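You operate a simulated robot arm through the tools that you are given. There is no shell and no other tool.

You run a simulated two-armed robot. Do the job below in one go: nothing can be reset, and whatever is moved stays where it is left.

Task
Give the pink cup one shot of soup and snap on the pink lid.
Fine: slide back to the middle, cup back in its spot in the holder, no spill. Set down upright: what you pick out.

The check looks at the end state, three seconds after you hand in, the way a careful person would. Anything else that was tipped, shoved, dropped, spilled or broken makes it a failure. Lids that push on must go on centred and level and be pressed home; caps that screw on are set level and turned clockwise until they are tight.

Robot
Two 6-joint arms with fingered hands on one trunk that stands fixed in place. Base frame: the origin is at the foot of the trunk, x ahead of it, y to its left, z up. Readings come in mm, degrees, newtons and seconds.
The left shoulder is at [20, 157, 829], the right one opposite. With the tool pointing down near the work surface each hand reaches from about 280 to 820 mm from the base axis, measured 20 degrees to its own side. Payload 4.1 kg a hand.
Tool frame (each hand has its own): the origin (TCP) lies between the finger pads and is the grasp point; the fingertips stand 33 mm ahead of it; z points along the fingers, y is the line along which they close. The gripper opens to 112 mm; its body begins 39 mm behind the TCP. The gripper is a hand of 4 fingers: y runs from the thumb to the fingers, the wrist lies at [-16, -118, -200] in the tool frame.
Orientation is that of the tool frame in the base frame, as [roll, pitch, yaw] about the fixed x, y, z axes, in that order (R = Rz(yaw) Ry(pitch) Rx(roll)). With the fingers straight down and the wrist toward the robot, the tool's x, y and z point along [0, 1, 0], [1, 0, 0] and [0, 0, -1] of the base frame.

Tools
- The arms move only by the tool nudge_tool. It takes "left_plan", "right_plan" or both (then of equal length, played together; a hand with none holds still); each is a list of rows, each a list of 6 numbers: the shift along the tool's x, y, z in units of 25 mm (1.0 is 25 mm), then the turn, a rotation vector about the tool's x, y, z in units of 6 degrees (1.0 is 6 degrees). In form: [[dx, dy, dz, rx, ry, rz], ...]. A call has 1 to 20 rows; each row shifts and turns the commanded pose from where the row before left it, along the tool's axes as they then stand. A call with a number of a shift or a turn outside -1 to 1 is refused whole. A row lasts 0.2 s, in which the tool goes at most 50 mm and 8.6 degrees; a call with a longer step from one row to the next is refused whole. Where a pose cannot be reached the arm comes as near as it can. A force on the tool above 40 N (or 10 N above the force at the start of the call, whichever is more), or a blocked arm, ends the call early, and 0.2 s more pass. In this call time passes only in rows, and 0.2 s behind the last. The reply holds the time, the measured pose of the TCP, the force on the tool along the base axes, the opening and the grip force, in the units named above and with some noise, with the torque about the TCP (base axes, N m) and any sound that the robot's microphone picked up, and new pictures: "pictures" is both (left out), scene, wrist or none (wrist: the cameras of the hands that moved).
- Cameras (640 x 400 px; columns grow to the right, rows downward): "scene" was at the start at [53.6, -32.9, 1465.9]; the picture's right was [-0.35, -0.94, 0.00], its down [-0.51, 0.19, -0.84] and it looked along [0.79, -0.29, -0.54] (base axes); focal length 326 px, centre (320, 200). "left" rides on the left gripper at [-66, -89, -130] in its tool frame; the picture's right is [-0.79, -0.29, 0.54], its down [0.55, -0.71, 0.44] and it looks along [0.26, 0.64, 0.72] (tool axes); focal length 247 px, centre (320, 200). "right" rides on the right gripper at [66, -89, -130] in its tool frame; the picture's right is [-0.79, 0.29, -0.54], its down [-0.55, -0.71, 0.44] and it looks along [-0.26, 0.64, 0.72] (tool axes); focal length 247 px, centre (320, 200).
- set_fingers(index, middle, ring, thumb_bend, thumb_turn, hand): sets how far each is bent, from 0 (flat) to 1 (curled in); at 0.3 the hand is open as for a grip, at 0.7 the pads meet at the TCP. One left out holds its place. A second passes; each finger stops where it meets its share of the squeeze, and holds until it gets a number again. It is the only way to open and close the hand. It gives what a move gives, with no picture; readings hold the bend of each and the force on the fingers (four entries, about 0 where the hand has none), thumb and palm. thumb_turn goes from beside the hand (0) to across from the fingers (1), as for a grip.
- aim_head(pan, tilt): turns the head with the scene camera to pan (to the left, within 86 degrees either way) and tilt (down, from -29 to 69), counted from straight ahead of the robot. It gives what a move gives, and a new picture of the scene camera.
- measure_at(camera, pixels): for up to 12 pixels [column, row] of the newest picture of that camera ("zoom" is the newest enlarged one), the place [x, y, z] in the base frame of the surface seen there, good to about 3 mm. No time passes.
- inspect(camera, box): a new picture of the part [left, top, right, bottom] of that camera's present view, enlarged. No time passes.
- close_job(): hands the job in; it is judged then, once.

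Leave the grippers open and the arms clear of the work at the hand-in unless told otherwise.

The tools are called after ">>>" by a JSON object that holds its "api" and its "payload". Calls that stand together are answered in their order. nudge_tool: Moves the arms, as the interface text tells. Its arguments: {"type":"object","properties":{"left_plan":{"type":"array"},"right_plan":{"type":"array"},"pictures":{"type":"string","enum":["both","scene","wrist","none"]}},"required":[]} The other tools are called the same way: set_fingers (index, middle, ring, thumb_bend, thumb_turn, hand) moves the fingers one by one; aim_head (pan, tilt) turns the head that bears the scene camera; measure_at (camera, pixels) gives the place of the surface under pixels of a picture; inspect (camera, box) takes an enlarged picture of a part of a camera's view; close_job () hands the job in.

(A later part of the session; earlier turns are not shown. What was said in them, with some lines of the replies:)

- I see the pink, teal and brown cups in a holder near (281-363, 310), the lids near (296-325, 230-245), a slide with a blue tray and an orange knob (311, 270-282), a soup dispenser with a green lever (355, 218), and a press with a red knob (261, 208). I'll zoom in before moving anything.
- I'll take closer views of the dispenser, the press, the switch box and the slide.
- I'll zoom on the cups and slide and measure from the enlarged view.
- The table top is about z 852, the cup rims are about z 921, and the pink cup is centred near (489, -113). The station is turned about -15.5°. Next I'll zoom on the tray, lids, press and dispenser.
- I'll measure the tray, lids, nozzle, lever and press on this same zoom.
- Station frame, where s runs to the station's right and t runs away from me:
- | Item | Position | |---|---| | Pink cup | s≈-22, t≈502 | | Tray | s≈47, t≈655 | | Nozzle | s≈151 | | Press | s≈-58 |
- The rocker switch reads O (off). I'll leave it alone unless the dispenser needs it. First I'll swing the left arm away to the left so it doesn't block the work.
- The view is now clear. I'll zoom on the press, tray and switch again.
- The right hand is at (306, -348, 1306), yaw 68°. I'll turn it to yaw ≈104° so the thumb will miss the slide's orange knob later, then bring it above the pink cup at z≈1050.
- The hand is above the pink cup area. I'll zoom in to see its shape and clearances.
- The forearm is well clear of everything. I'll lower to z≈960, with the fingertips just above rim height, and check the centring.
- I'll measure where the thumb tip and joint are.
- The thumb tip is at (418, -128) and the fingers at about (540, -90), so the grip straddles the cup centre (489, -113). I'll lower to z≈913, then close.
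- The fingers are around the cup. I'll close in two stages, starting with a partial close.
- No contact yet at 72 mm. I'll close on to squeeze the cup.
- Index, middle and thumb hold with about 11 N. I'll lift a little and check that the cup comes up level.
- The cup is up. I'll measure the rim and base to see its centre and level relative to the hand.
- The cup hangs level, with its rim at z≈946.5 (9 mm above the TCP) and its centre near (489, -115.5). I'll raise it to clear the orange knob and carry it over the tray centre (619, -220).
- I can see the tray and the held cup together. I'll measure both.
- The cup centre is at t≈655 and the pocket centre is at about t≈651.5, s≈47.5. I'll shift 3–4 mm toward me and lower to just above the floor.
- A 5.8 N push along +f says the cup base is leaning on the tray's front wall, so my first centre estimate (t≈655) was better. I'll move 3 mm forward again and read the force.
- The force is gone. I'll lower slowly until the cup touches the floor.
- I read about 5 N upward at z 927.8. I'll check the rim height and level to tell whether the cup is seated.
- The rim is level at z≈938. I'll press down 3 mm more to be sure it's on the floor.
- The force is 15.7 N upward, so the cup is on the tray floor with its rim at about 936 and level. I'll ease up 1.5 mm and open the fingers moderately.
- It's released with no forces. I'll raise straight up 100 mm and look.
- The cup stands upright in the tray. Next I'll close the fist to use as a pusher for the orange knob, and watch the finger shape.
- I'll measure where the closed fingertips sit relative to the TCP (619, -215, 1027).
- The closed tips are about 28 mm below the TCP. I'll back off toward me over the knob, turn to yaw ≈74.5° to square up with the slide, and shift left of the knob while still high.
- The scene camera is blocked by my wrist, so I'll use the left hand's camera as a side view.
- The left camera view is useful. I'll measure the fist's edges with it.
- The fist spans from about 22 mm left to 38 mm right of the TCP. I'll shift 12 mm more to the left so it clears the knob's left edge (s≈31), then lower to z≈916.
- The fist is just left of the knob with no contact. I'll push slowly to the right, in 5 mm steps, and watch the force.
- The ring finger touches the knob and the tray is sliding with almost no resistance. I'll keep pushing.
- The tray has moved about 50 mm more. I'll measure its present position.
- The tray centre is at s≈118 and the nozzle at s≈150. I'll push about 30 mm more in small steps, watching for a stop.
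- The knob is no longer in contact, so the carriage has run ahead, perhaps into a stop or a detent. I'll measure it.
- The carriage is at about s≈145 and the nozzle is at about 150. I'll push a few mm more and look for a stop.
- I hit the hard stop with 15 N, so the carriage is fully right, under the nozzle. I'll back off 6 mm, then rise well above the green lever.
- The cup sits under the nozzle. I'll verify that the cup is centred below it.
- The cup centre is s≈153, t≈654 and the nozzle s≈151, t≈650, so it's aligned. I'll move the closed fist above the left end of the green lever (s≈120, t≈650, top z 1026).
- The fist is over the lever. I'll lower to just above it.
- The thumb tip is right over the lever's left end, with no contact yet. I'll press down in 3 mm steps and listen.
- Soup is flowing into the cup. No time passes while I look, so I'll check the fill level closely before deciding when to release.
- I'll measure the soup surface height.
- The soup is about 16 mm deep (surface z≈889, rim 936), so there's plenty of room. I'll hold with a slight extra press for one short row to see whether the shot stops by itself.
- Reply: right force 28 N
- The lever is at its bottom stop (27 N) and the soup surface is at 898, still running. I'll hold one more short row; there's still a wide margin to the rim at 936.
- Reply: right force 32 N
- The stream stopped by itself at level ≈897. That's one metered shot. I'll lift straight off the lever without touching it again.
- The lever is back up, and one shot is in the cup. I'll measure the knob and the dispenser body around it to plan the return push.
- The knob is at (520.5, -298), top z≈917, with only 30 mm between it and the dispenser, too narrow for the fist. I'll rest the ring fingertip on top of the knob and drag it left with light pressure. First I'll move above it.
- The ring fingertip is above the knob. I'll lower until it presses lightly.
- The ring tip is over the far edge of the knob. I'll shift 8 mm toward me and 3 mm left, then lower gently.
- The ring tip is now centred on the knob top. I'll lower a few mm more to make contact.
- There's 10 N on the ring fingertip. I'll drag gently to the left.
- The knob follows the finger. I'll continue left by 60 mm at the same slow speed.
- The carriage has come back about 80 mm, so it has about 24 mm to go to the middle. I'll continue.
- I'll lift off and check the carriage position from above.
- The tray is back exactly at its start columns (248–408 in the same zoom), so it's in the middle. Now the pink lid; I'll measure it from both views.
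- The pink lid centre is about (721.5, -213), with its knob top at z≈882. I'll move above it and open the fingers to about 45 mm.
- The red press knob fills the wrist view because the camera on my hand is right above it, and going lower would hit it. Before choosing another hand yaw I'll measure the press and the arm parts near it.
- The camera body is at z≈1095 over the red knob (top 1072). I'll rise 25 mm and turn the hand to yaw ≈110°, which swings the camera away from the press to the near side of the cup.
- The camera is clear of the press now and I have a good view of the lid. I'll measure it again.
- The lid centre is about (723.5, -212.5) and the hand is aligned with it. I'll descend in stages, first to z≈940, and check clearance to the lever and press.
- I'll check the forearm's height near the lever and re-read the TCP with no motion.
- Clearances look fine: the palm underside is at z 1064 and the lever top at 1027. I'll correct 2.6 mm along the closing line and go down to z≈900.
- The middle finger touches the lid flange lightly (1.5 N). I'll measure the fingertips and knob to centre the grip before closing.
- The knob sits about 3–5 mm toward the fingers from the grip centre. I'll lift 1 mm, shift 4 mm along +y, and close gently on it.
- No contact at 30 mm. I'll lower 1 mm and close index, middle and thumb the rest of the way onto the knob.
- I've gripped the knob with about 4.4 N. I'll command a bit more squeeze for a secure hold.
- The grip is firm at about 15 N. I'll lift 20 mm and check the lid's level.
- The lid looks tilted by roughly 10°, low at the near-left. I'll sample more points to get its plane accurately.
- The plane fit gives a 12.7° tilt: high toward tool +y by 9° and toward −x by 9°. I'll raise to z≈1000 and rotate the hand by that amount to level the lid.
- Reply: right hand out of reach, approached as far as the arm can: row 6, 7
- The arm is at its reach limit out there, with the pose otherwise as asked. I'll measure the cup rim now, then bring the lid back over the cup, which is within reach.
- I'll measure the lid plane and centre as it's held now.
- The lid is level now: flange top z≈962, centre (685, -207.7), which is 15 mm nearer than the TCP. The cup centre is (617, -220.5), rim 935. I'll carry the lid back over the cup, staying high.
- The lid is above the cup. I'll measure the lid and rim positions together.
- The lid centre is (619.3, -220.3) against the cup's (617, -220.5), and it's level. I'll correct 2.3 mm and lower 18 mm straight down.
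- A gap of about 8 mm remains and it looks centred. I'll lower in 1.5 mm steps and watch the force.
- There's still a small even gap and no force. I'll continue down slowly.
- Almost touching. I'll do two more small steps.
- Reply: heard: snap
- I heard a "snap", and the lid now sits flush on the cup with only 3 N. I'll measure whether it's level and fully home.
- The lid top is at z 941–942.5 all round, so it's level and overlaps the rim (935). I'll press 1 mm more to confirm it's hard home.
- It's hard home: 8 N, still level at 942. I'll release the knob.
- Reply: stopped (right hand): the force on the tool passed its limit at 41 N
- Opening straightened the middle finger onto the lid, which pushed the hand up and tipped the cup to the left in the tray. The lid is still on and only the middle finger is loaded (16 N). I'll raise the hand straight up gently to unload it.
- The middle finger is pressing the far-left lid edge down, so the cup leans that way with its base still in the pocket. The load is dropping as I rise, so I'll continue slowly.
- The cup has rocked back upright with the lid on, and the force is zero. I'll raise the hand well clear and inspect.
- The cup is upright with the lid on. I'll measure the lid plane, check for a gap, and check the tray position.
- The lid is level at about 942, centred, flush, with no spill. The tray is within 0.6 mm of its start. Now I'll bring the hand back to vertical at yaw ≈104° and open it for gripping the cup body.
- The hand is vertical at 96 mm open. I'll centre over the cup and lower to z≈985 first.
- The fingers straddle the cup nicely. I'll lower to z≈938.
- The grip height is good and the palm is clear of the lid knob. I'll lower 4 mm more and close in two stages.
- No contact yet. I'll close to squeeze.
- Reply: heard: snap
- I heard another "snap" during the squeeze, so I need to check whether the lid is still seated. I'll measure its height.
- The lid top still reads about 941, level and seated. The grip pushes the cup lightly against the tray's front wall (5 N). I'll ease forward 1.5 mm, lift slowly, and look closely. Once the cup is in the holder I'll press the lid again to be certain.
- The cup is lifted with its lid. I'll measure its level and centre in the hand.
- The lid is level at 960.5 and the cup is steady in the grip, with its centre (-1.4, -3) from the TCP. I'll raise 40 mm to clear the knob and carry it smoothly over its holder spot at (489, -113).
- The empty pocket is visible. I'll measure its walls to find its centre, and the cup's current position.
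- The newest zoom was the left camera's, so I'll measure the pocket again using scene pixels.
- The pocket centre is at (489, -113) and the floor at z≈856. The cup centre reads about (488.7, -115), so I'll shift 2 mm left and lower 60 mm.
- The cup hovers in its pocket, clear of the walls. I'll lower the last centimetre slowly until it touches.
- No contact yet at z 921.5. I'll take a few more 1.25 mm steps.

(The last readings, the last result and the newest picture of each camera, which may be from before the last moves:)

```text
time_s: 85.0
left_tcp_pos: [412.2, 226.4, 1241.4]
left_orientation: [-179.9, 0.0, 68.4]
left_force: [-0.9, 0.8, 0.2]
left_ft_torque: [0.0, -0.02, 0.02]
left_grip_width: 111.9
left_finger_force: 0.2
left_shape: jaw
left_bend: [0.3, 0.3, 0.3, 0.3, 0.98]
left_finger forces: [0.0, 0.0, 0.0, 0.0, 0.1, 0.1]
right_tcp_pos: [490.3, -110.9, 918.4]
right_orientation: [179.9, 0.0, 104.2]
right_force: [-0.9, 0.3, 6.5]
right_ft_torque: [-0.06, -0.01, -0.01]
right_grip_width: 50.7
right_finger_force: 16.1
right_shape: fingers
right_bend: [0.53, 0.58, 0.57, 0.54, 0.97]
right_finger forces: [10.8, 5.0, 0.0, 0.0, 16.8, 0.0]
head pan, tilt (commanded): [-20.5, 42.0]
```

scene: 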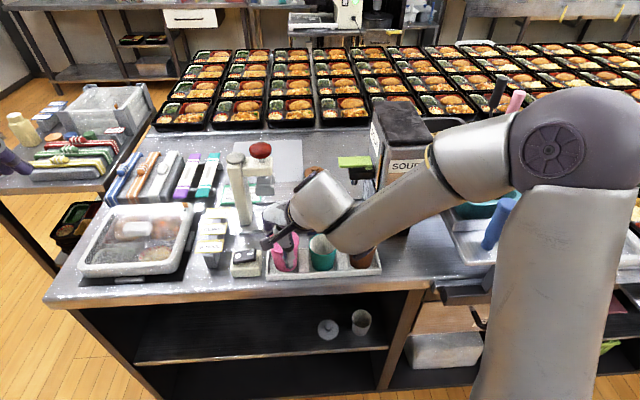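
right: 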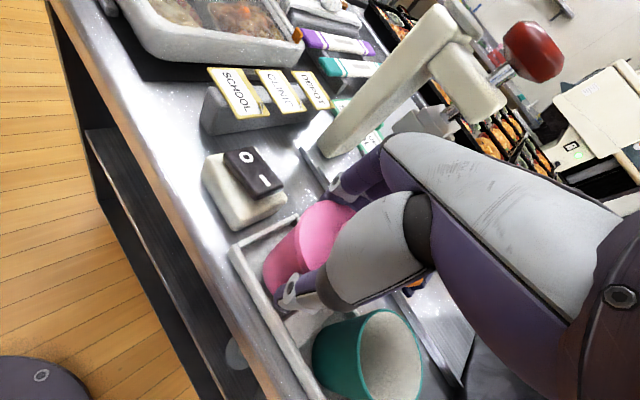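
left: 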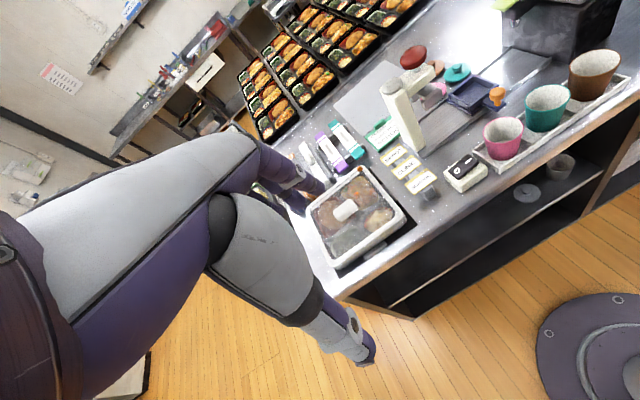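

It's in contact (6.5 N), so the cup is on the holder floor. I'll check it visually, then open.

>>> {"api": "inspect", "payload": {"camera": "left", "box": [450, 70, 570, 175]}}

>>> {"api": "inspect", "payload": {"camera": "scene", "box": [250, 220, 320, 285]}}

>>> {"api": "set_fingers", "payload": {"hand": "right", "index": 0.46, "middle": 0.46, "ring": 0.46, "thumb_bend": 0.46}}

```text
3.81 times, centred on (510, 122) of left
```

zoom: 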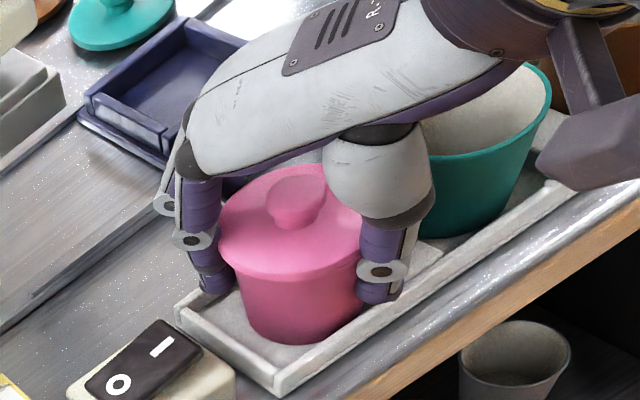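

```text
6.15 times, centred on (285, 252) of scene
```

zoom: 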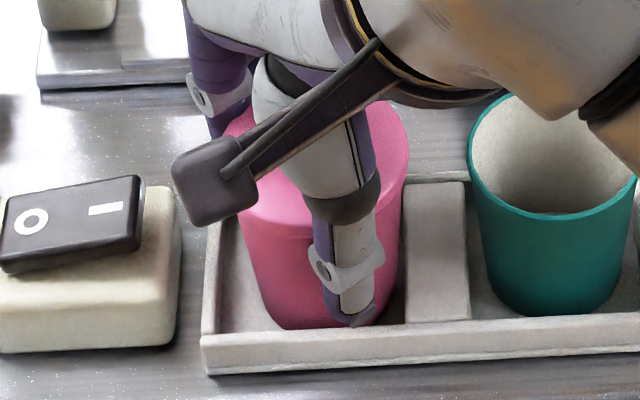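

```text
time_s: 86.0
left_tcp_pos: [412.1, 226.0, 1241.3]
left_orientation: [179.9, 0.1, 68.3]
left_force: [0.2, 0.0, -0.5]
left_ft_torque: [0.0, -0.01, 0.01]
left_grip_width: 111.8
left_finger_force: 0.0
left_shape: jaw
left_bend: [0.3, 0.3, 0.3, 0.3, 0.98]
left_finger forces: [0.0, 0.0, 0.0, 0.0, 0.1, 0.0]
right_tcp_pos: [489.5, -110.1, 918.8]
right_orientation: [-180.0, -0.1, 104.1]
right_force: [0.3, 0.1, 0.7]
right_ft_torque: [0.0, 0.05, -0.01]
right_grip_width: 68.1
right_finger_force: 0.0
right_shape: fingers
right_bend: [0.46, 0.46, 0.46, 0.46, 0.97]
right_finger forces: [0.1, 0.0, 0.1, 0.1, 0.1, 0.1]
head pan, tilt (commanded): [-20.5, 42.0]
heard: snap
```

There was a third "snap" on release, so I want to verify the lid carefully. I'll open a bit more and raise away first.

>>> {"api": "set_fingers", "payload": {"hand": "right", "index": 0.38, "middle": 0.38, "ring": 0.38, "thumb_bend": 0.38}}

>>> {"api": "nudge_tool", "payload": {"right_plan": [[0, 0, -0.4, 0, 0, 0], [0, 0, -0.8, 0, 0, 0], [0, 0, -0.9, 0, 0, 0], [0, 0, -0.9, 0, 0, 0], [0, 0, -0.9, 0, 0, 0]], "pictures": "both"}}

>>> {"api": "inspect", "payload": {"camera": "scene", "box": [250, 220, 320, 285]}}

>>> {"api": "inspect", "payload": {"camera": "left", "box": [450, 70, 570, 175]}}

>>> {"api": "inspect", "payload": {"camera": "right", "box": [180, 180, 380, 380]}}

```text
time_s: 87.0
left_tcp_pos: [412.6, 226.3, 1242.5]
left_orientation: [179.9, 0.0, 68.3]
left_force: [-0.6, -0.2, -0.3]
left_ft_torque: [-0.02, 0.01, 0.02]
left_grip_width: 111.5
left_finger_force: 0.0
left_shape: jaw
left_bend: [0.3, 0.3, 0.3, 0.3, 0.98]
left_finger forces: [0.0, 0.0, 0.1, 0.0, 0.0, 0.1]
right_tcp_pos: [488.5, -110.3, 917.5]
right_orientation: [-179.9, 0.0, 104.2]
right_force: [0.0, -0.7, 0.4]
right_ft_torque: [0.0, -0.02, -0.01]
right_grip_width: 90.6
right_finger_force: 0.0
right_shape: fingers
right_bend: [0.38, 0.38, 0.38, 0.38, 0.97]
right_finger forces: [0.0, 0.1, 0.0, 0.0, 0.0, 0.1]
head pan, tilt (commanded): [-20.5, 42.0]
```

```text
time_s: 88.2
left_tcp_pos: [413.2, 226.9, 1241.4]
left_orientation: [179.9, 0.1, 68.3]
left_force: [0.5, -1.3, 0.1]
left_ft_torque: [0.0, 0.01, 0.01]
left_grip_width: 111.4
left_finger_force: 0.1
left_shape: jaw
left_bend: [0.3, 0.3, 0.3, 0.3, 0.98]
left_finger forces: [0.0, 0.0, 0.0, 0.0, 0.0, 0.0]
right_tcp_pos: [490.3, -109.6, 1016.5]
right_orientation: [180.0, -0.1, 104.3]
right_force: [0.6, -0.2, -1.2]
right_ft_torque: [0.01, 0.01, 0.01]
right_grip_width: 90.7
right_finger_force: 0.1
right_shape: fingers
right_bend: [0.38, 0.38, 0.38, 0.38, 0.97]
right_finger forces: [0.0, 0.0, 0.0, 0.0, 0.1, 0.0]
head pan, tilt (commanded): [-20.5, 42.0]
```

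scene: 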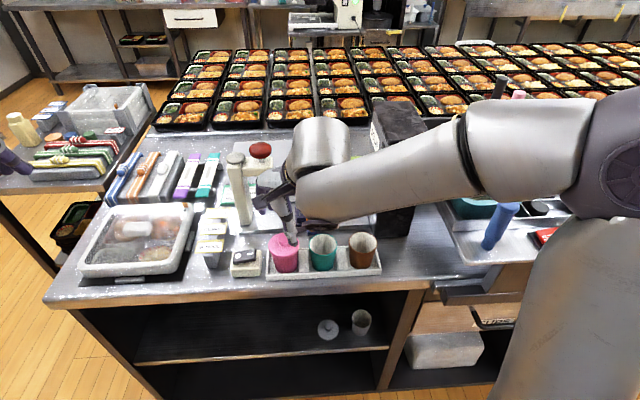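
right: 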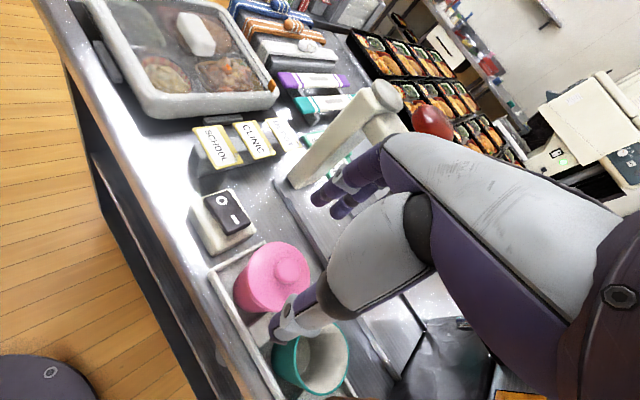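

```text
6.15 times, centred on (285, 252) of scene
```

zoom: 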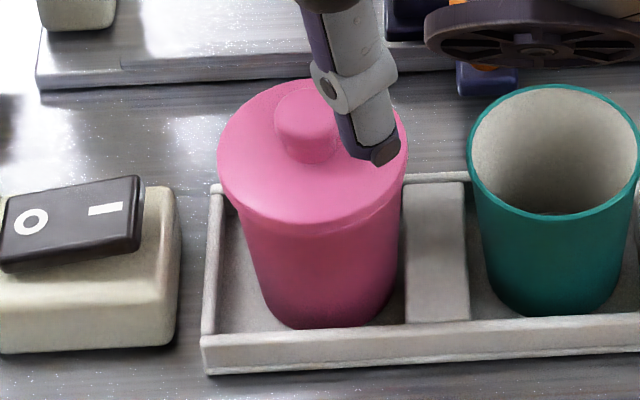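

```text
3.81 times, centred on (510, 122) of left
```

zoom: 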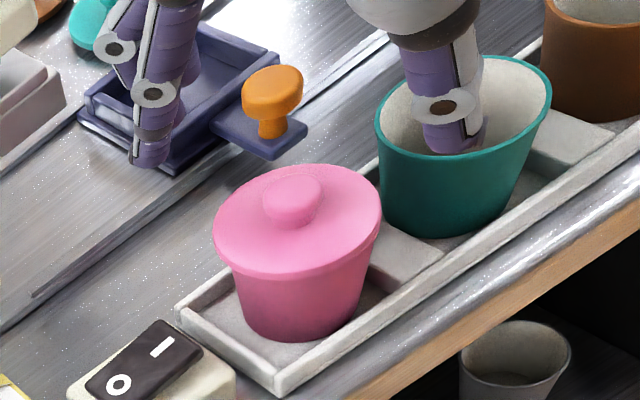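

```text
2.00 times, centred on (280, 280) of right
```

zoom: 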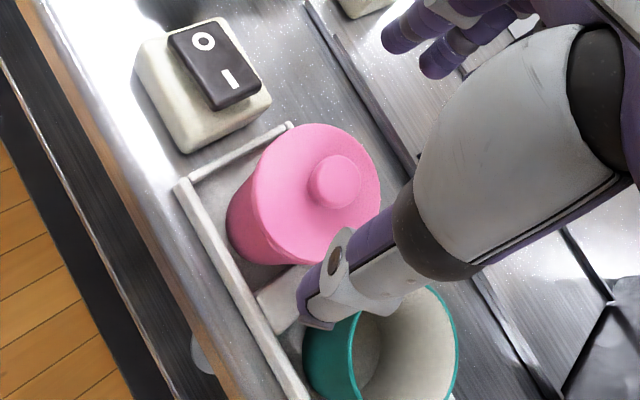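

The cup stands upright in its pocket with the lid on. I'll measure the lid's plane now.

>>> {"api": "measure_at", "payload": {"camera": "zoom", "pixels": [[256, 185], [265, 158], [285, 138], [310, 128], [340, 130], [365, 150], [375, 175], [260, 215], [280, 245], [305, 258], [325, 255], [295, 190]]}}

>>> {"api": "measure_at", "payload": {"camera": "scene", "pixels": [[270, 246], [272, 251], [277, 255], [284, 256], [290, 255], [296, 251], [297, 246], [275, 237], [270, 241], [282, 250], [284, 241], [285, 233]]}}

>>> {"api": "inspect", "payload": {"camera": "scene", "box": [262, 228, 306, 276]}}

```text
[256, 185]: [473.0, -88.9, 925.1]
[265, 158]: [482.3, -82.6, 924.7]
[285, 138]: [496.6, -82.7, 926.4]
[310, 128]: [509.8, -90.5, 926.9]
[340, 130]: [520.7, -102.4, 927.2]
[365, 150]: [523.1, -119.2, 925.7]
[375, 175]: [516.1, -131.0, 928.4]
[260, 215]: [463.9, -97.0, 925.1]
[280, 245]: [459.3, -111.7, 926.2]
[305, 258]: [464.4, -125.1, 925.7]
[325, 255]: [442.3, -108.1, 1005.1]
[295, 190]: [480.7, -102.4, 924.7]
```

```text
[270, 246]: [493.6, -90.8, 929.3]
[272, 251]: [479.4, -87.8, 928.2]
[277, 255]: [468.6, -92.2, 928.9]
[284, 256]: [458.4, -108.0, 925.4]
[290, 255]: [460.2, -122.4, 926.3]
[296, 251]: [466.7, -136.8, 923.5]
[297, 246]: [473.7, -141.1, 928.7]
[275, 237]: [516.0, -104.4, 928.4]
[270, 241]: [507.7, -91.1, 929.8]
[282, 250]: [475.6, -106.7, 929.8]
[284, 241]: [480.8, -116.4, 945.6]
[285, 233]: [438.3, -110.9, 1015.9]
```

```text
8.33 times, centred on (284, 252) of scene
```

zoom: 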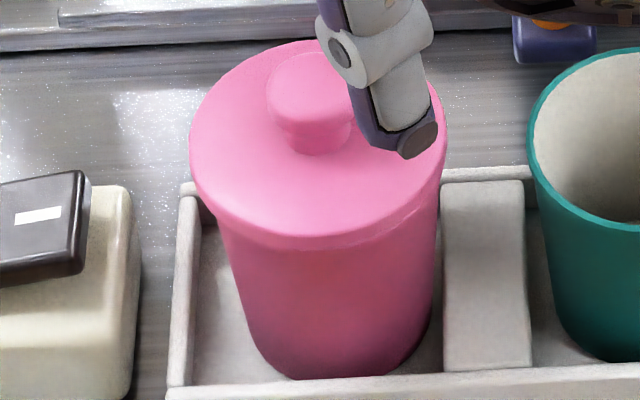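

The lid is level at 925–929, centred on the cup, and the cup is vertical in its spot. To be certain it's home, I'll close the fist and press gently straight down on the lid knob. First I'll close while high.

>>> {"api": "set_fingers", "payload": {"hand": "right", "index": 0.7, "middle": 0.7, "ring": 0.7, "thumb_bend": 0.7}}

>>> {"api": "nudge_tool", "payload": {"right_plan": [[0, 0, 0.6, 0, 0, 0], [0, 0, 0.6, 0, 0, 0], [0, 0, 0.2, 0, 0, 0]], "pictures": "both"}}

>>> {"api": "inspect", "payload": {"camera": "left", "box": [450, 70, 570, 175]}}

>>> {"api": "inspect", "payload": {"camera": "right", "box": [200, 180, 380, 340]}}

>>> {"api": "inspect", "payload": {"camera": "scene", "box": [250, 210, 320, 280]}}

```text
time_s: 89.2
left_tcp_pos: [413.3, 226.9, 1241.6]
left_orientation: [180.0, 0.0, 68.2]
left_force: [0.3, 0.0, 0.1]
left_ft_torque: [0.02, 0.0, -0.02]
left_grip_width: 111.4
left_finger_force: 0.1
left_shape: jaw
left_bend: [0.3, 0.3, 0.3, 0.3, 0.98]
left_finger forces: [0.0, 0.0, 0.0, 0.0, 0.0, 0.0]
right_tcp_pos: [489.0, -109.3, 1016.9]
right_orientation: [-180.0, -0.1, 104.2]
right_force: [0.0, 0.3, -0.5]
right_ft_torque: [0.01, 0.01, 0.04]
right_grip_width: 2.9
right_finger_force: 0.0
right_shape: fingers
right_bend: [0.7, 0.7, 0.7, 0.7, 0.97]
right_finger forces: [0.0, 0.0, 0.0, 0.1, 0.1, 0.0]
head pan, tilt (commanded): [-20.5, 42.0]
```

```text
time_s: 90.0
left_tcp_pos: [413.3, 226.1, 1242.9]
left_orientation: [-180.0, 0.0, 68.2]
left_force: [0.1, -1.1, 0.0]
left_ft_torque: [0.0, 0.01, 0.0]
left_grip_width: 111.6
left_finger_force: 0.1
left_shape: jaw
left_bend: [0.3, 0.3, 0.3, 0.3, 0.98]
left_finger forces: [0.0, 0.0, 0.1, 0.1, 0.1, 0.0]
right_tcp_pos: [488.9, -110.7, 980.4]
right_orientation: [180.0, 0.0, 104.3]
right_force: [-0.4, 0.5, -0.2]
right_ft_torque: [-0.04, -0.02, 0.01]
right_grip_width: 2.9
right_finger_force: 0.1
right_shape: fingers
right_bend: [0.7, 0.7, 0.7, 0.7, 0.97]
right_finger forces: [0.1, 0.0, 0.1, 0.0, 0.0, 0.0]
head pan, tilt (commanded): [-20.5, 42.0]
```

scene: 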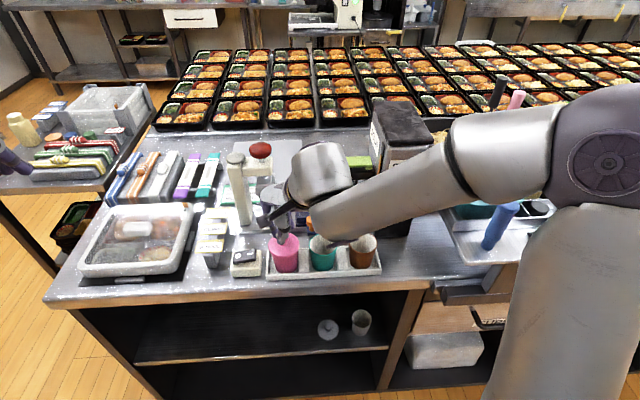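
right: 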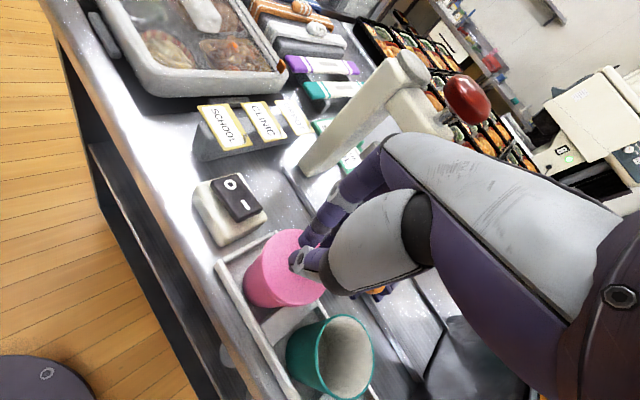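

```text
3.81 times, centred on (510, 122) of left
```

zoom: 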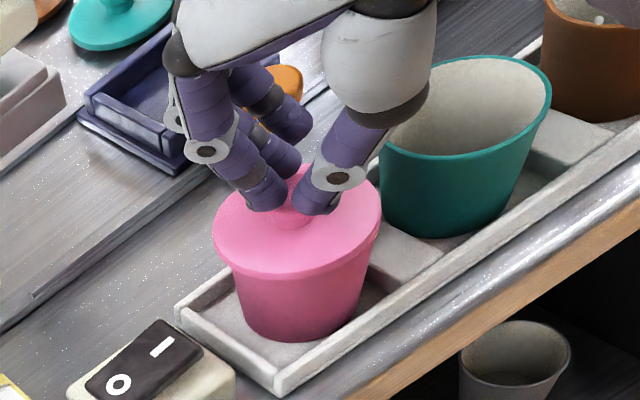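

```text
2.50 times, centred on (290, 260) of right
```

zoom: 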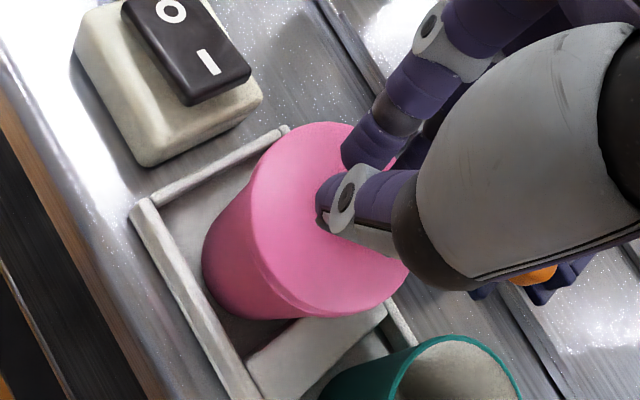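

```text
5.71 times, centred on (285, 245) of scene
```

zoom: 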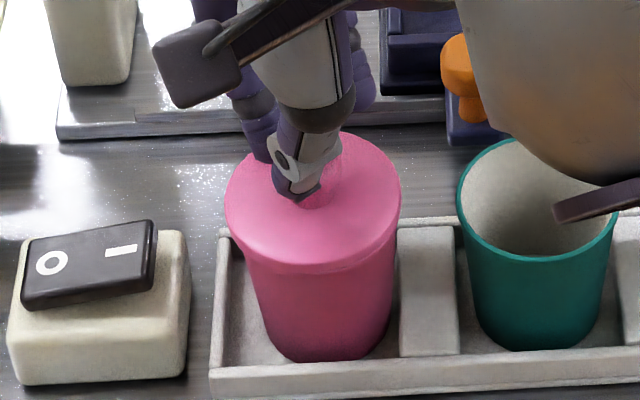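

The fingertips are right above the knob. I'll press down in 2 mm steps.

>>> {"api": "nudge_tool", "payload": {"right_plan": [[0, 0, 0.1, 0, 0, 0], [0, 0, 0.08, 0, 0, 0], [0, 0, 0.06, 0, 0, 0], [0, 0, 0.06, 0, 0, 0]], "pictures": "none"}}

>>> {"api": "inspect", "payload": {"camera": "left", "box": [470, 90, 550, 165]}}

```text
time_s: 91.0
left_tcp_pos: [411.8, 225.8, 1242.5]
left_orientation: [180.0, 0.0, 68.3]
left_force: [-0.2, -0.1, -0.6]
left_ft_torque: [-0.03, 0.0, 0.02]
left_grip_width: 111.5
left_finger_force: 0.0
left_shape: jaw
left_bend: [0.3, 0.3, 0.3, 0.3, 0.98]
left_finger forces: [0.0, 0.0, 0.1, 0.1, 0.1, 0.0]
right_tcp_pos: [491.2, -109.5, 975.2]
right_orientation: [179.6, 0.0, 104.1]
right_force: [6.6, -0.3, 28.3]
right_ft_torque: [-0.15, -0.32, 0.1]
right_grip_width: 2.8
right_finger_force: 14.7
right_shape: fingers
right_bend: [0.7, 0.74, 0.7, 0.7, 0.97]
right_finger forces: [0.7, 22.6, 0.1, 0.0, 5.3, 0.0]
head pan, tilt (commanded): [-20.5, 42.0]
```

```text
5.33 times, centred on (510, 128) of left
```

zoom: 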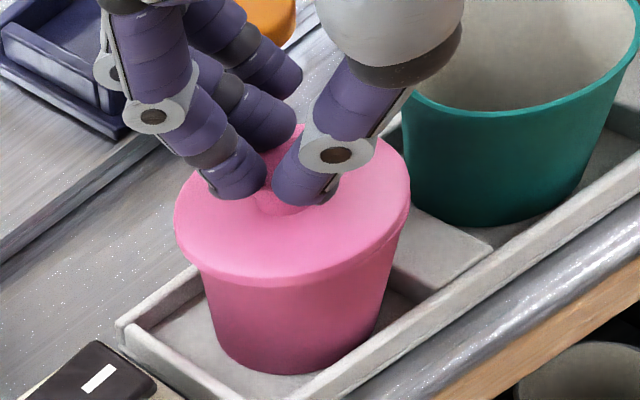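

28 N of downward force, with no further movement and no snap, so the lid was already home. I'll lift straight up off the knob.

>>> {"api": "nudge_tool", "payload": {"right_plan": [[0, 0, -0.1, 0, 0, 0], [0, 0, -0.2, 0, 0, 0], [0, 0, -0.8, 0, 0, 0], [0, 0, -0.9, 0, 0, 0], [0, 0, -0.9, 0, 0, 0], [0, 0, -0.9, 0, 0, 0]], "pictures": "both"}}

>>> {"api": "inspect", "payload": {"camera": "left", "box": [450, 70, 570, 175]}}

>>> {"api": "inspect", "payload": {"camera": "right", "box": [180, 180, 380, 380]}}

>>> {"api": "measure_at", "payload": {"camera": "zoom", "pixels": [[262, 190], [275, 160], [300, 145], [330, 140], [360, 155], [265, 215], [285, 240], [310, 250], [335, 245], [300, 200], [340, 190], [240, 235]]}}

```text
time_s: 92.4
left_tcp_pos: [413.8, 227.1, 1243.5]
left_orientation: [-180.0, 0.0, 68.2]
left_force: [-0.3, -0.2, 0.0]
left_ft_torque: [-0.03, 0.02, 0.02]
left_grip_width: 111.7
left_finger_force: 0.1
left_shape: jaw
left_bend: [0.3, 0.3, 0.3, 0.3, 0.98]
left_finger forces: [0.1, 0.1, 0.0, 0.1, 0.0, 0.0]
right_tcp_pos: [488.6, -109.3, 1068.6]
right_orientation: [-179.9, -0.1, 104.2]
right_force: [0.4, -0.9, 0.1]
right_ft_torque: [0.02, 0.03, 0.01]
right_grip_width: 2.7
right_finger_force: 0.0
right_shape: fingers
right_bend: [0.7, 0.7, 0.7, 0.7, 0.97]
right_finger forces: [0.0, 0.0, 0.1, 0.0, 0.0, 0.1]
head pan, tilt (commanded): [-20.5, 42.0]
```

scene: 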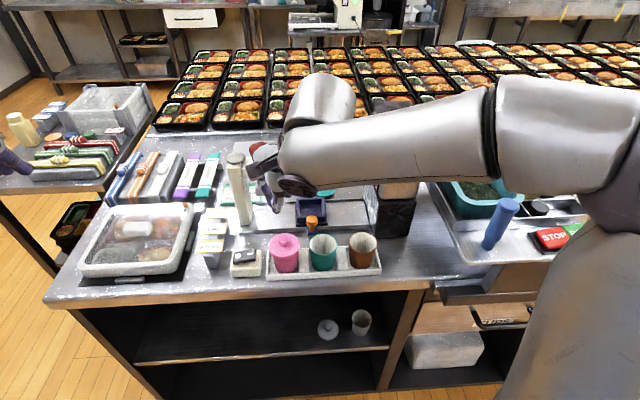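
right: 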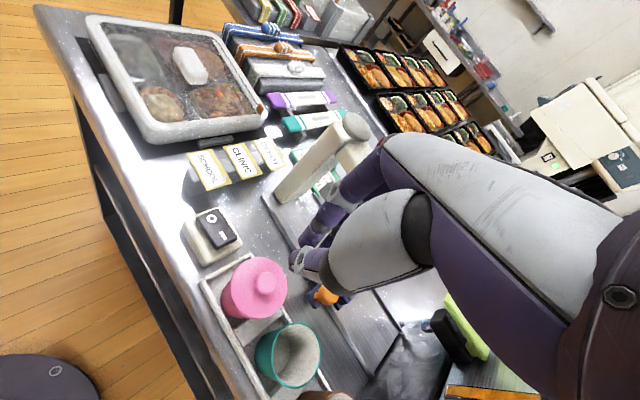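

```text
3.81 times, centred on (510, 122) of left
```

zoom: 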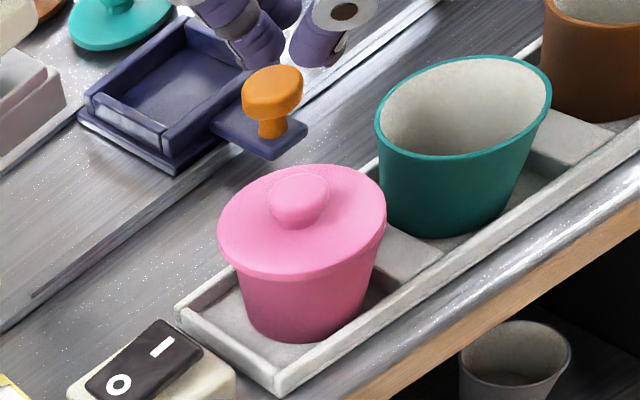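

```text
2.00 times, centred on (280, 280) of right
```

zoom: 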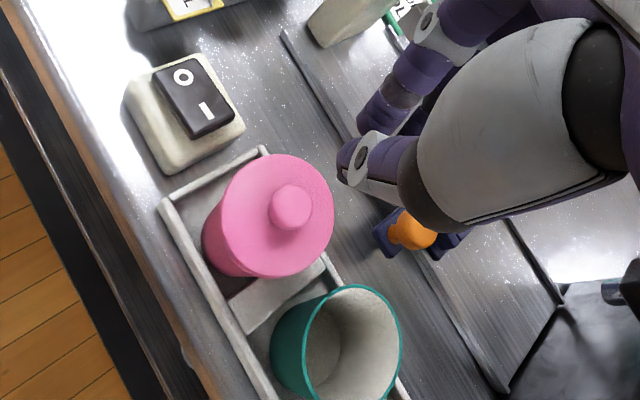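

```text
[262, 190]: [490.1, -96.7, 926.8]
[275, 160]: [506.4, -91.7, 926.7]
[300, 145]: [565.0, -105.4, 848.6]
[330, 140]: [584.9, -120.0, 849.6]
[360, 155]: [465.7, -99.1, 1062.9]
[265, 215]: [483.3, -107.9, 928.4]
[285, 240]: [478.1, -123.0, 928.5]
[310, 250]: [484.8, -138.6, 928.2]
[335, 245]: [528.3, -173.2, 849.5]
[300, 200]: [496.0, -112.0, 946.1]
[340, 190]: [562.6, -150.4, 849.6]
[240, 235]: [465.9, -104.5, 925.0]
```

After pressing, the cup may have shifted a couple of mm. I'll measure the lid and body again, and check the seam.

>>> {"api": "measure_at", "payload": {"camera": "right", "pixels": [[232, 284], [238, 268], [250, 259], [265, 259], [280, 268], [286, 282], [284, 300], [275, 313], [258, 317], [240, 310], [232, 298], [265, 283]]}}

>>> {"api": "measure_at", "payload": {"camera": "scene", "pixels": [[270, 243], [272, 249], [277, 253], [284, 254], [291, 253], [297, 248], [299, 242], [297, 238], [275, 237], [290, 236], [277, 268], [293, 268]]}}

>>> {"api": "inspect", "payload": {"camera": "scene", "box": [255, 225, 315, 285]}}

>>> {"api": "inspect", "payload": {"camera": "left", "box": [480, 105, 550, 165]}}

```text
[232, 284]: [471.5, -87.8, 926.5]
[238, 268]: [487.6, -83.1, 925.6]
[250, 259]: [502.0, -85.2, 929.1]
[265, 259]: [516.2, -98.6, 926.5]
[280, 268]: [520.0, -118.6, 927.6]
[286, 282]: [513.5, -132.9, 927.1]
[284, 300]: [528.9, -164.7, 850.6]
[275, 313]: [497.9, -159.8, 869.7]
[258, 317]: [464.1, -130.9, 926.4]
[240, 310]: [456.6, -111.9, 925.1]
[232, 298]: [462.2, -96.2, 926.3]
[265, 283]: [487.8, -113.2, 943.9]
```

```text
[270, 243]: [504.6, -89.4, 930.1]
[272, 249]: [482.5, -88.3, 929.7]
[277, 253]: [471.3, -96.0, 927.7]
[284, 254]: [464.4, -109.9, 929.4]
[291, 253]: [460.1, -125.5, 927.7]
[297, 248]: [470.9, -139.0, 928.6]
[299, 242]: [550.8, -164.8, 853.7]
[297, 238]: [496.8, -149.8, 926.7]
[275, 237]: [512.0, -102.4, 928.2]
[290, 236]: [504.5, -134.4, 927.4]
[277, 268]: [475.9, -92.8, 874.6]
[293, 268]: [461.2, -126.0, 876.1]
```

```text
6.67 times, centred on (285, 255) of scene
```

zoom: 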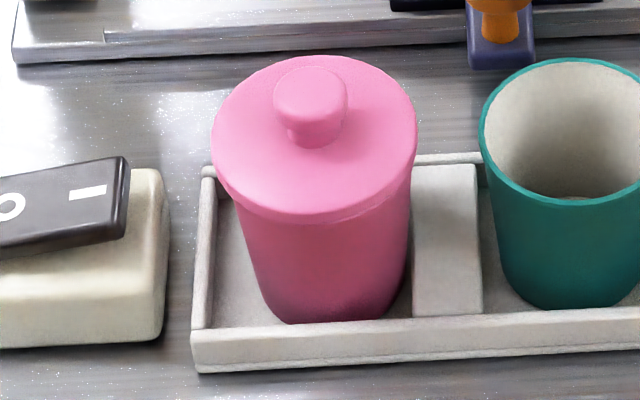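

```text
6.67 times, centred on (515, 135) of left
```

zoom: 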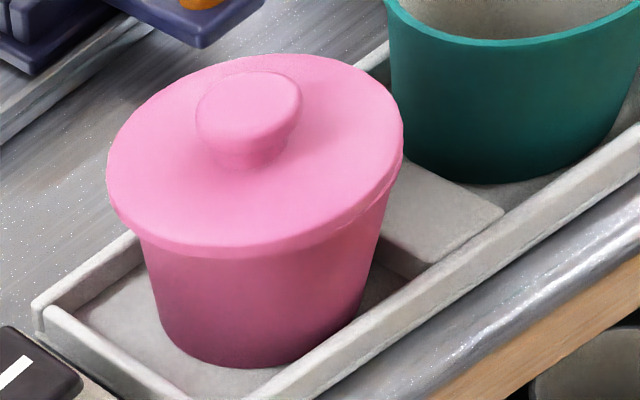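

The lid is level (925–930) and centred at (488.5, -113.5), matching the cup's original spot, and the body is vertical. Now I'll retreat the right arm along its original approach path.

>>> {"api": "nudge_tool", "payload": {"right_plan": [[0, 0, -0.8, 0, 0, 0], [-0.664, -0.856, -0.931, 0, 0, 0], [-0.664, -0.856, -0.931, 0, 0, 0], [-0.664, -0.856, -0.931, 0, 0, 0], [-0.664, -0.856, -0.931, 0, 0, 0], [-0.664, -0.856, -0.931, 0, 0, 0], [-0.664, -0.856, -0.931, 0, 0, 0], [-0.664, -0.856, -0.931, 0, 0, 0], [-0.664, -0.856, -0.931, 0, 0, 0], [-0.664, -0.856, -0.931, 0, 0, 0], [0, 0, 0, 0, 0, 1], [0, 0, 0, 0, 0, 1], [0, 0, 0, 0, 0, 1], [0, 0, 0, 0, 0, 1], [0, 0, 0, 0, 0, 1], [0, 0, 0, 0, 0, 1]], "pictures": "both"}}

>>> {"api": "set_fingers", "payload": {"hand": "right", "index": 0.3, "middle": 0.3, "ring": 0.3, "thumb_bend": 0.3}}

>>> {"api": "inspect", "payload": {"camera": "scene", "box": [230, 150, 410, 290]}}

>>> {"api": "inspect", "payload": {"camera": "scene", "box": [260, 155, 360, 235]}}

```text
time_s: 95.8
left_tcp_pos: [412.6, 226.3, 1242.9]
left_orientation: [-180.0, 0.1, 68.2]
left_force: [0.7, 0.5, -0.5]
left_ft_torque: [0.0, -0.01, 0.01]
left_grip_width: 111.6
left_finger_force: 0.0
left_shape: jaw
left_bend: [0.3, 0.3, 0.3, 0.3, 0.98]
left_finger forces: [0.0, 0.0, 0.0, 0.1, 0.1, 0.1]
right_tcp_pos: [340.3, -303.1, 1297.9]
right_orientation: [180.0, -0.1, 68.1]
right_force: [-0.4, -0.5, 0.8]
right_ft_torque: [0.01, -0.01, 0.02]
right_grip_width: 2.9
right_finger_force: 0.0
right_shape: fingers
right_bend: [0.7, 0.7, 0.7, 0.7, 0.97]
right_finger forces: [0.1, 0.0, 0.0, 0.1, 0.1, 0.1]
head pan, tilt (commanded): [-20.5, 42.0]
```

scene: 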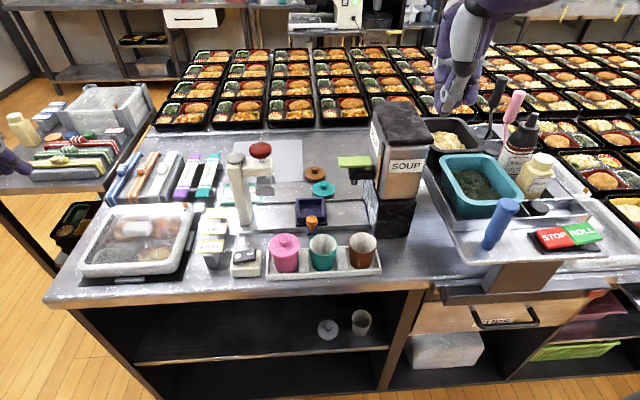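
right: 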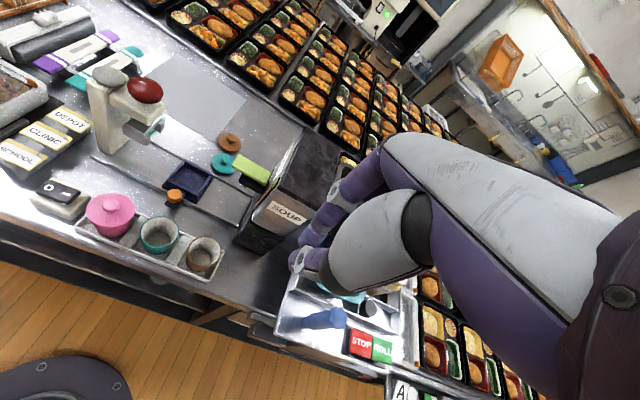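

```text
time_s: 96.8
left_tcp_pos: [411.9, 225.0, 1242.4]
left_orientation: [179.9, 0.0, 68.3]
left_force: [-1.2, -0.2, 0.0]
left_ft_torque: [0.02, 0.03, 0.01]
left_grip_width: 111.6
left_finger_force: 0.1
left_shape: jaw
left_bend: [0.3, 0.3, 0.3, 0.3, 0.98]
left_finger forces: [0.0, 0.1, 0.0, 0.0, 0.0, 0.0]
right_tcp_pos: [340.2, -302.0, 1297.8]
right_orientation: [-179.9, -0.1, 68.2]
right_force: [0.9, 0.4, -0.4]
right_ft_torque: [-0.03, 0.0, 0.01]
right_grip_width: 112.4
right_finger_force: 0.0
right_shape: fingers
right_bend: [0.3, 0.3, 0.3, 0.3, 0.97]
right_finger forces: [0.0, 0.0, 0.0, 0.1, 0.0, 0.1]
head pan, tilt (commanded): [-20.5, 42.0]
```

```text
2.86 times, centred on (320, 220) of scene
```

zoom: 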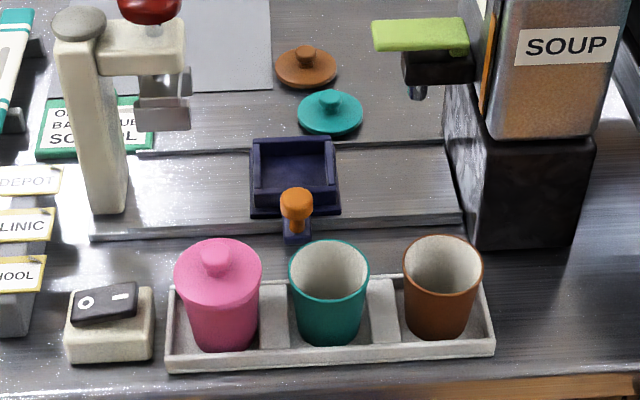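

```text
5.00 times, centred on (310, 195) of scene
```

zoom: 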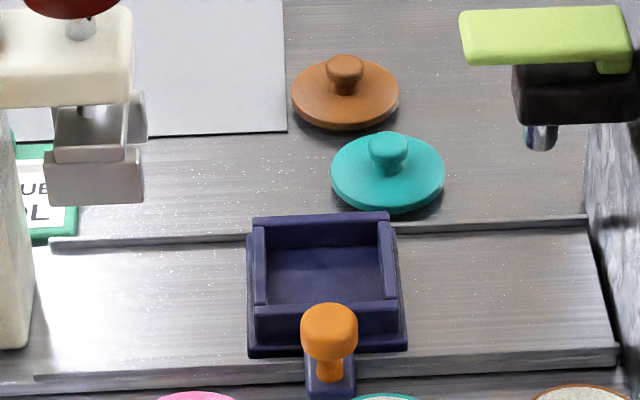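

Everything else is where it started: tray base columns 247–407 (was 248–408), other lids unmoved, lever up, no soup in the tray. I'll take one last close look at the lidded cup and surroundings.

>>> {"api": "inspect", "payload": {"camera": "scene", "box": [262, 226, 308, 276]}}

>>> {"api": "inspect", "payload": {"camera": "left", "box": [440, 40, 600, 180]}}

>>> {"api": "measure_at", "payload": {"camera": "scene", "pixels": [[270, 246], [273, 250], [278, 253], [284, 254], [290, 253], [296, 249], [298, 244], [296, 239], [290, 235], [275, 236], [271, 240], [284, 237]]}}

```text
8.00 times, centred on (285, 251) of scene
```

zoom: 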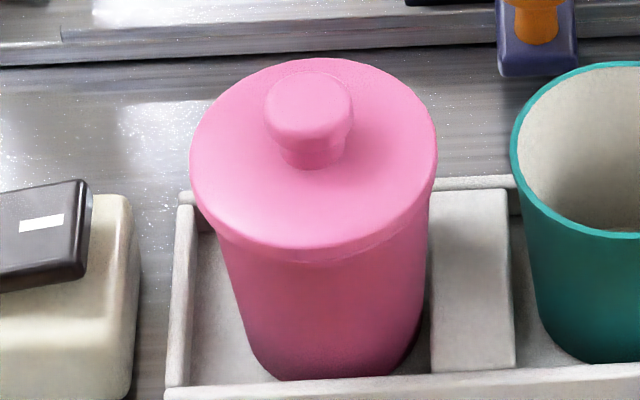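

```text
2.86 times, centred on (520, 110) of left
```

zoom: 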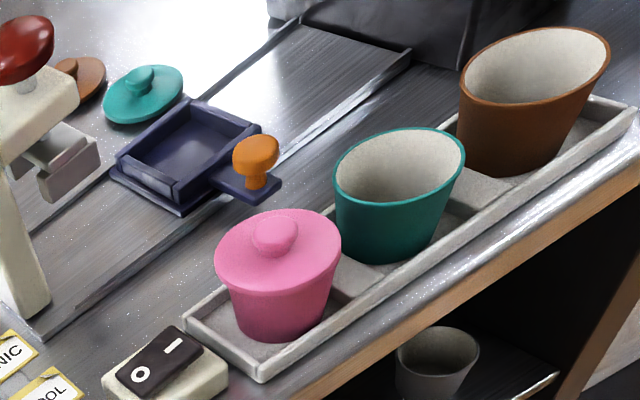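

```text
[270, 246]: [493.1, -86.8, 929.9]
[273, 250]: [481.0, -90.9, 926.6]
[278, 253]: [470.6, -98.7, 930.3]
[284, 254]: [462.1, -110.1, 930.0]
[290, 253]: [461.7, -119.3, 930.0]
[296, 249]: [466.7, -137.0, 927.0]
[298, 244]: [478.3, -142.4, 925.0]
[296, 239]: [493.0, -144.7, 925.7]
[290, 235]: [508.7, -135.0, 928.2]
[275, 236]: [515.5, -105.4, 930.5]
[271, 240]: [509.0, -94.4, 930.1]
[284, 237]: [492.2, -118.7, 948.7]
```

The level reading varies a little near the right edge. I'll sample interior points of the lid top for a better plane check.

>>> {"api": "measure_at", "payload": {"camera": "zoom", "pixels": [[100, 100], [120, 100]]}}

>>> {"api": "measure_at", "payload": {"camera": "scene", "pixels": [[272, 243], [274, 246], [277, 249], [281, 251], [286, 252], [290, 251], [294, 248], [296, 245], [296, 242], [293, 238], [275, 239], [273, 241]]}}

>>> {"api": "measure_at", "payload": {"camera": "right", "pixels": [[90, 212], [95, 203], [105, 197], [120, 197], [129, 203], [131, 212], [125, 219], [112, 221], [98, 219], [110, 214]]}}

>>> {"api": "inspect", "payload": {"camera": "right", "box": [75, 180, 155, 250]}}

```text
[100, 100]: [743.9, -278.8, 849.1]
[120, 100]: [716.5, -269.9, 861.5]
```

```text
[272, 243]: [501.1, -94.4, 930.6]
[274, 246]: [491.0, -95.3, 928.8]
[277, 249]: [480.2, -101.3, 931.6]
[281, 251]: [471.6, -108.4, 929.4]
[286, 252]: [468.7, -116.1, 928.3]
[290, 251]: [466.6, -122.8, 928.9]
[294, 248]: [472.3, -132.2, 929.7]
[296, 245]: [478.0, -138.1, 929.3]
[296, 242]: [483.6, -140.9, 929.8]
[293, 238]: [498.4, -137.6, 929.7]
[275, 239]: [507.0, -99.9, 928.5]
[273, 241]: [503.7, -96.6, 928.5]
```

```text
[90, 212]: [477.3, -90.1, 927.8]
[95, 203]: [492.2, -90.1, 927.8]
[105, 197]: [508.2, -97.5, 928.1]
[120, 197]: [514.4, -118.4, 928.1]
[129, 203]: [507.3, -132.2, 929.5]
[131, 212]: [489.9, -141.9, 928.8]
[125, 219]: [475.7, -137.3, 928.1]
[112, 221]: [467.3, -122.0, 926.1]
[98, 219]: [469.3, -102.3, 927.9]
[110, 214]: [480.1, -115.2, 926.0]
```

```text
5.71 times, centred on (115, 215) of right
```

zoom: 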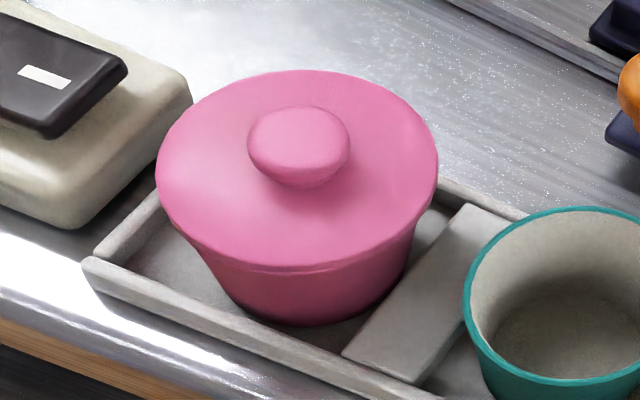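

The lid top is level within noise (928–931 all round) and seated evenly. The cup stands in its spot with one shot of soup, the slide is in the middle, nothing spilled, and both hands are open and clear. I'm handing in.

>>> {"api": "close_job", "payload": {}}

```text
The job is handed in.
```

The pink cup has one shot of soup and its pink lid snapped on. It is back upright in its spot in the holder, and I've handed the job in.

- **Soup:** I pressed the lever once and the flow stopped by itself. I saw no soup outside the cup afterwards.
- **Lid:** it snapped on level and centred. With the cup back in the holder I pressed the knob with about 28 N, and it did not move or snap any further.
- **Slide:** the tray is back in the middle, within about half a millimetre of where it started.
- **Other items:** the teal and brown lids are where they started. The other cups and the soup lever look undisturbed, and I did not touch the O/I switch.
- **Arms:** both hands are open and clear of the work. I moved the left arm about 250 mm to the left at the start, and it is still there.

**Cup tipped:** when I let go of the lid in the tray, my middle finger pushed down on it and the cup leaned over. It rocked back upright with the lid still on.

**Extra snaps:** I heard two more snaps, one when I gripped the lidded cup and one when I released it. I don't know what caused them, which is why I did the final press on the knob.
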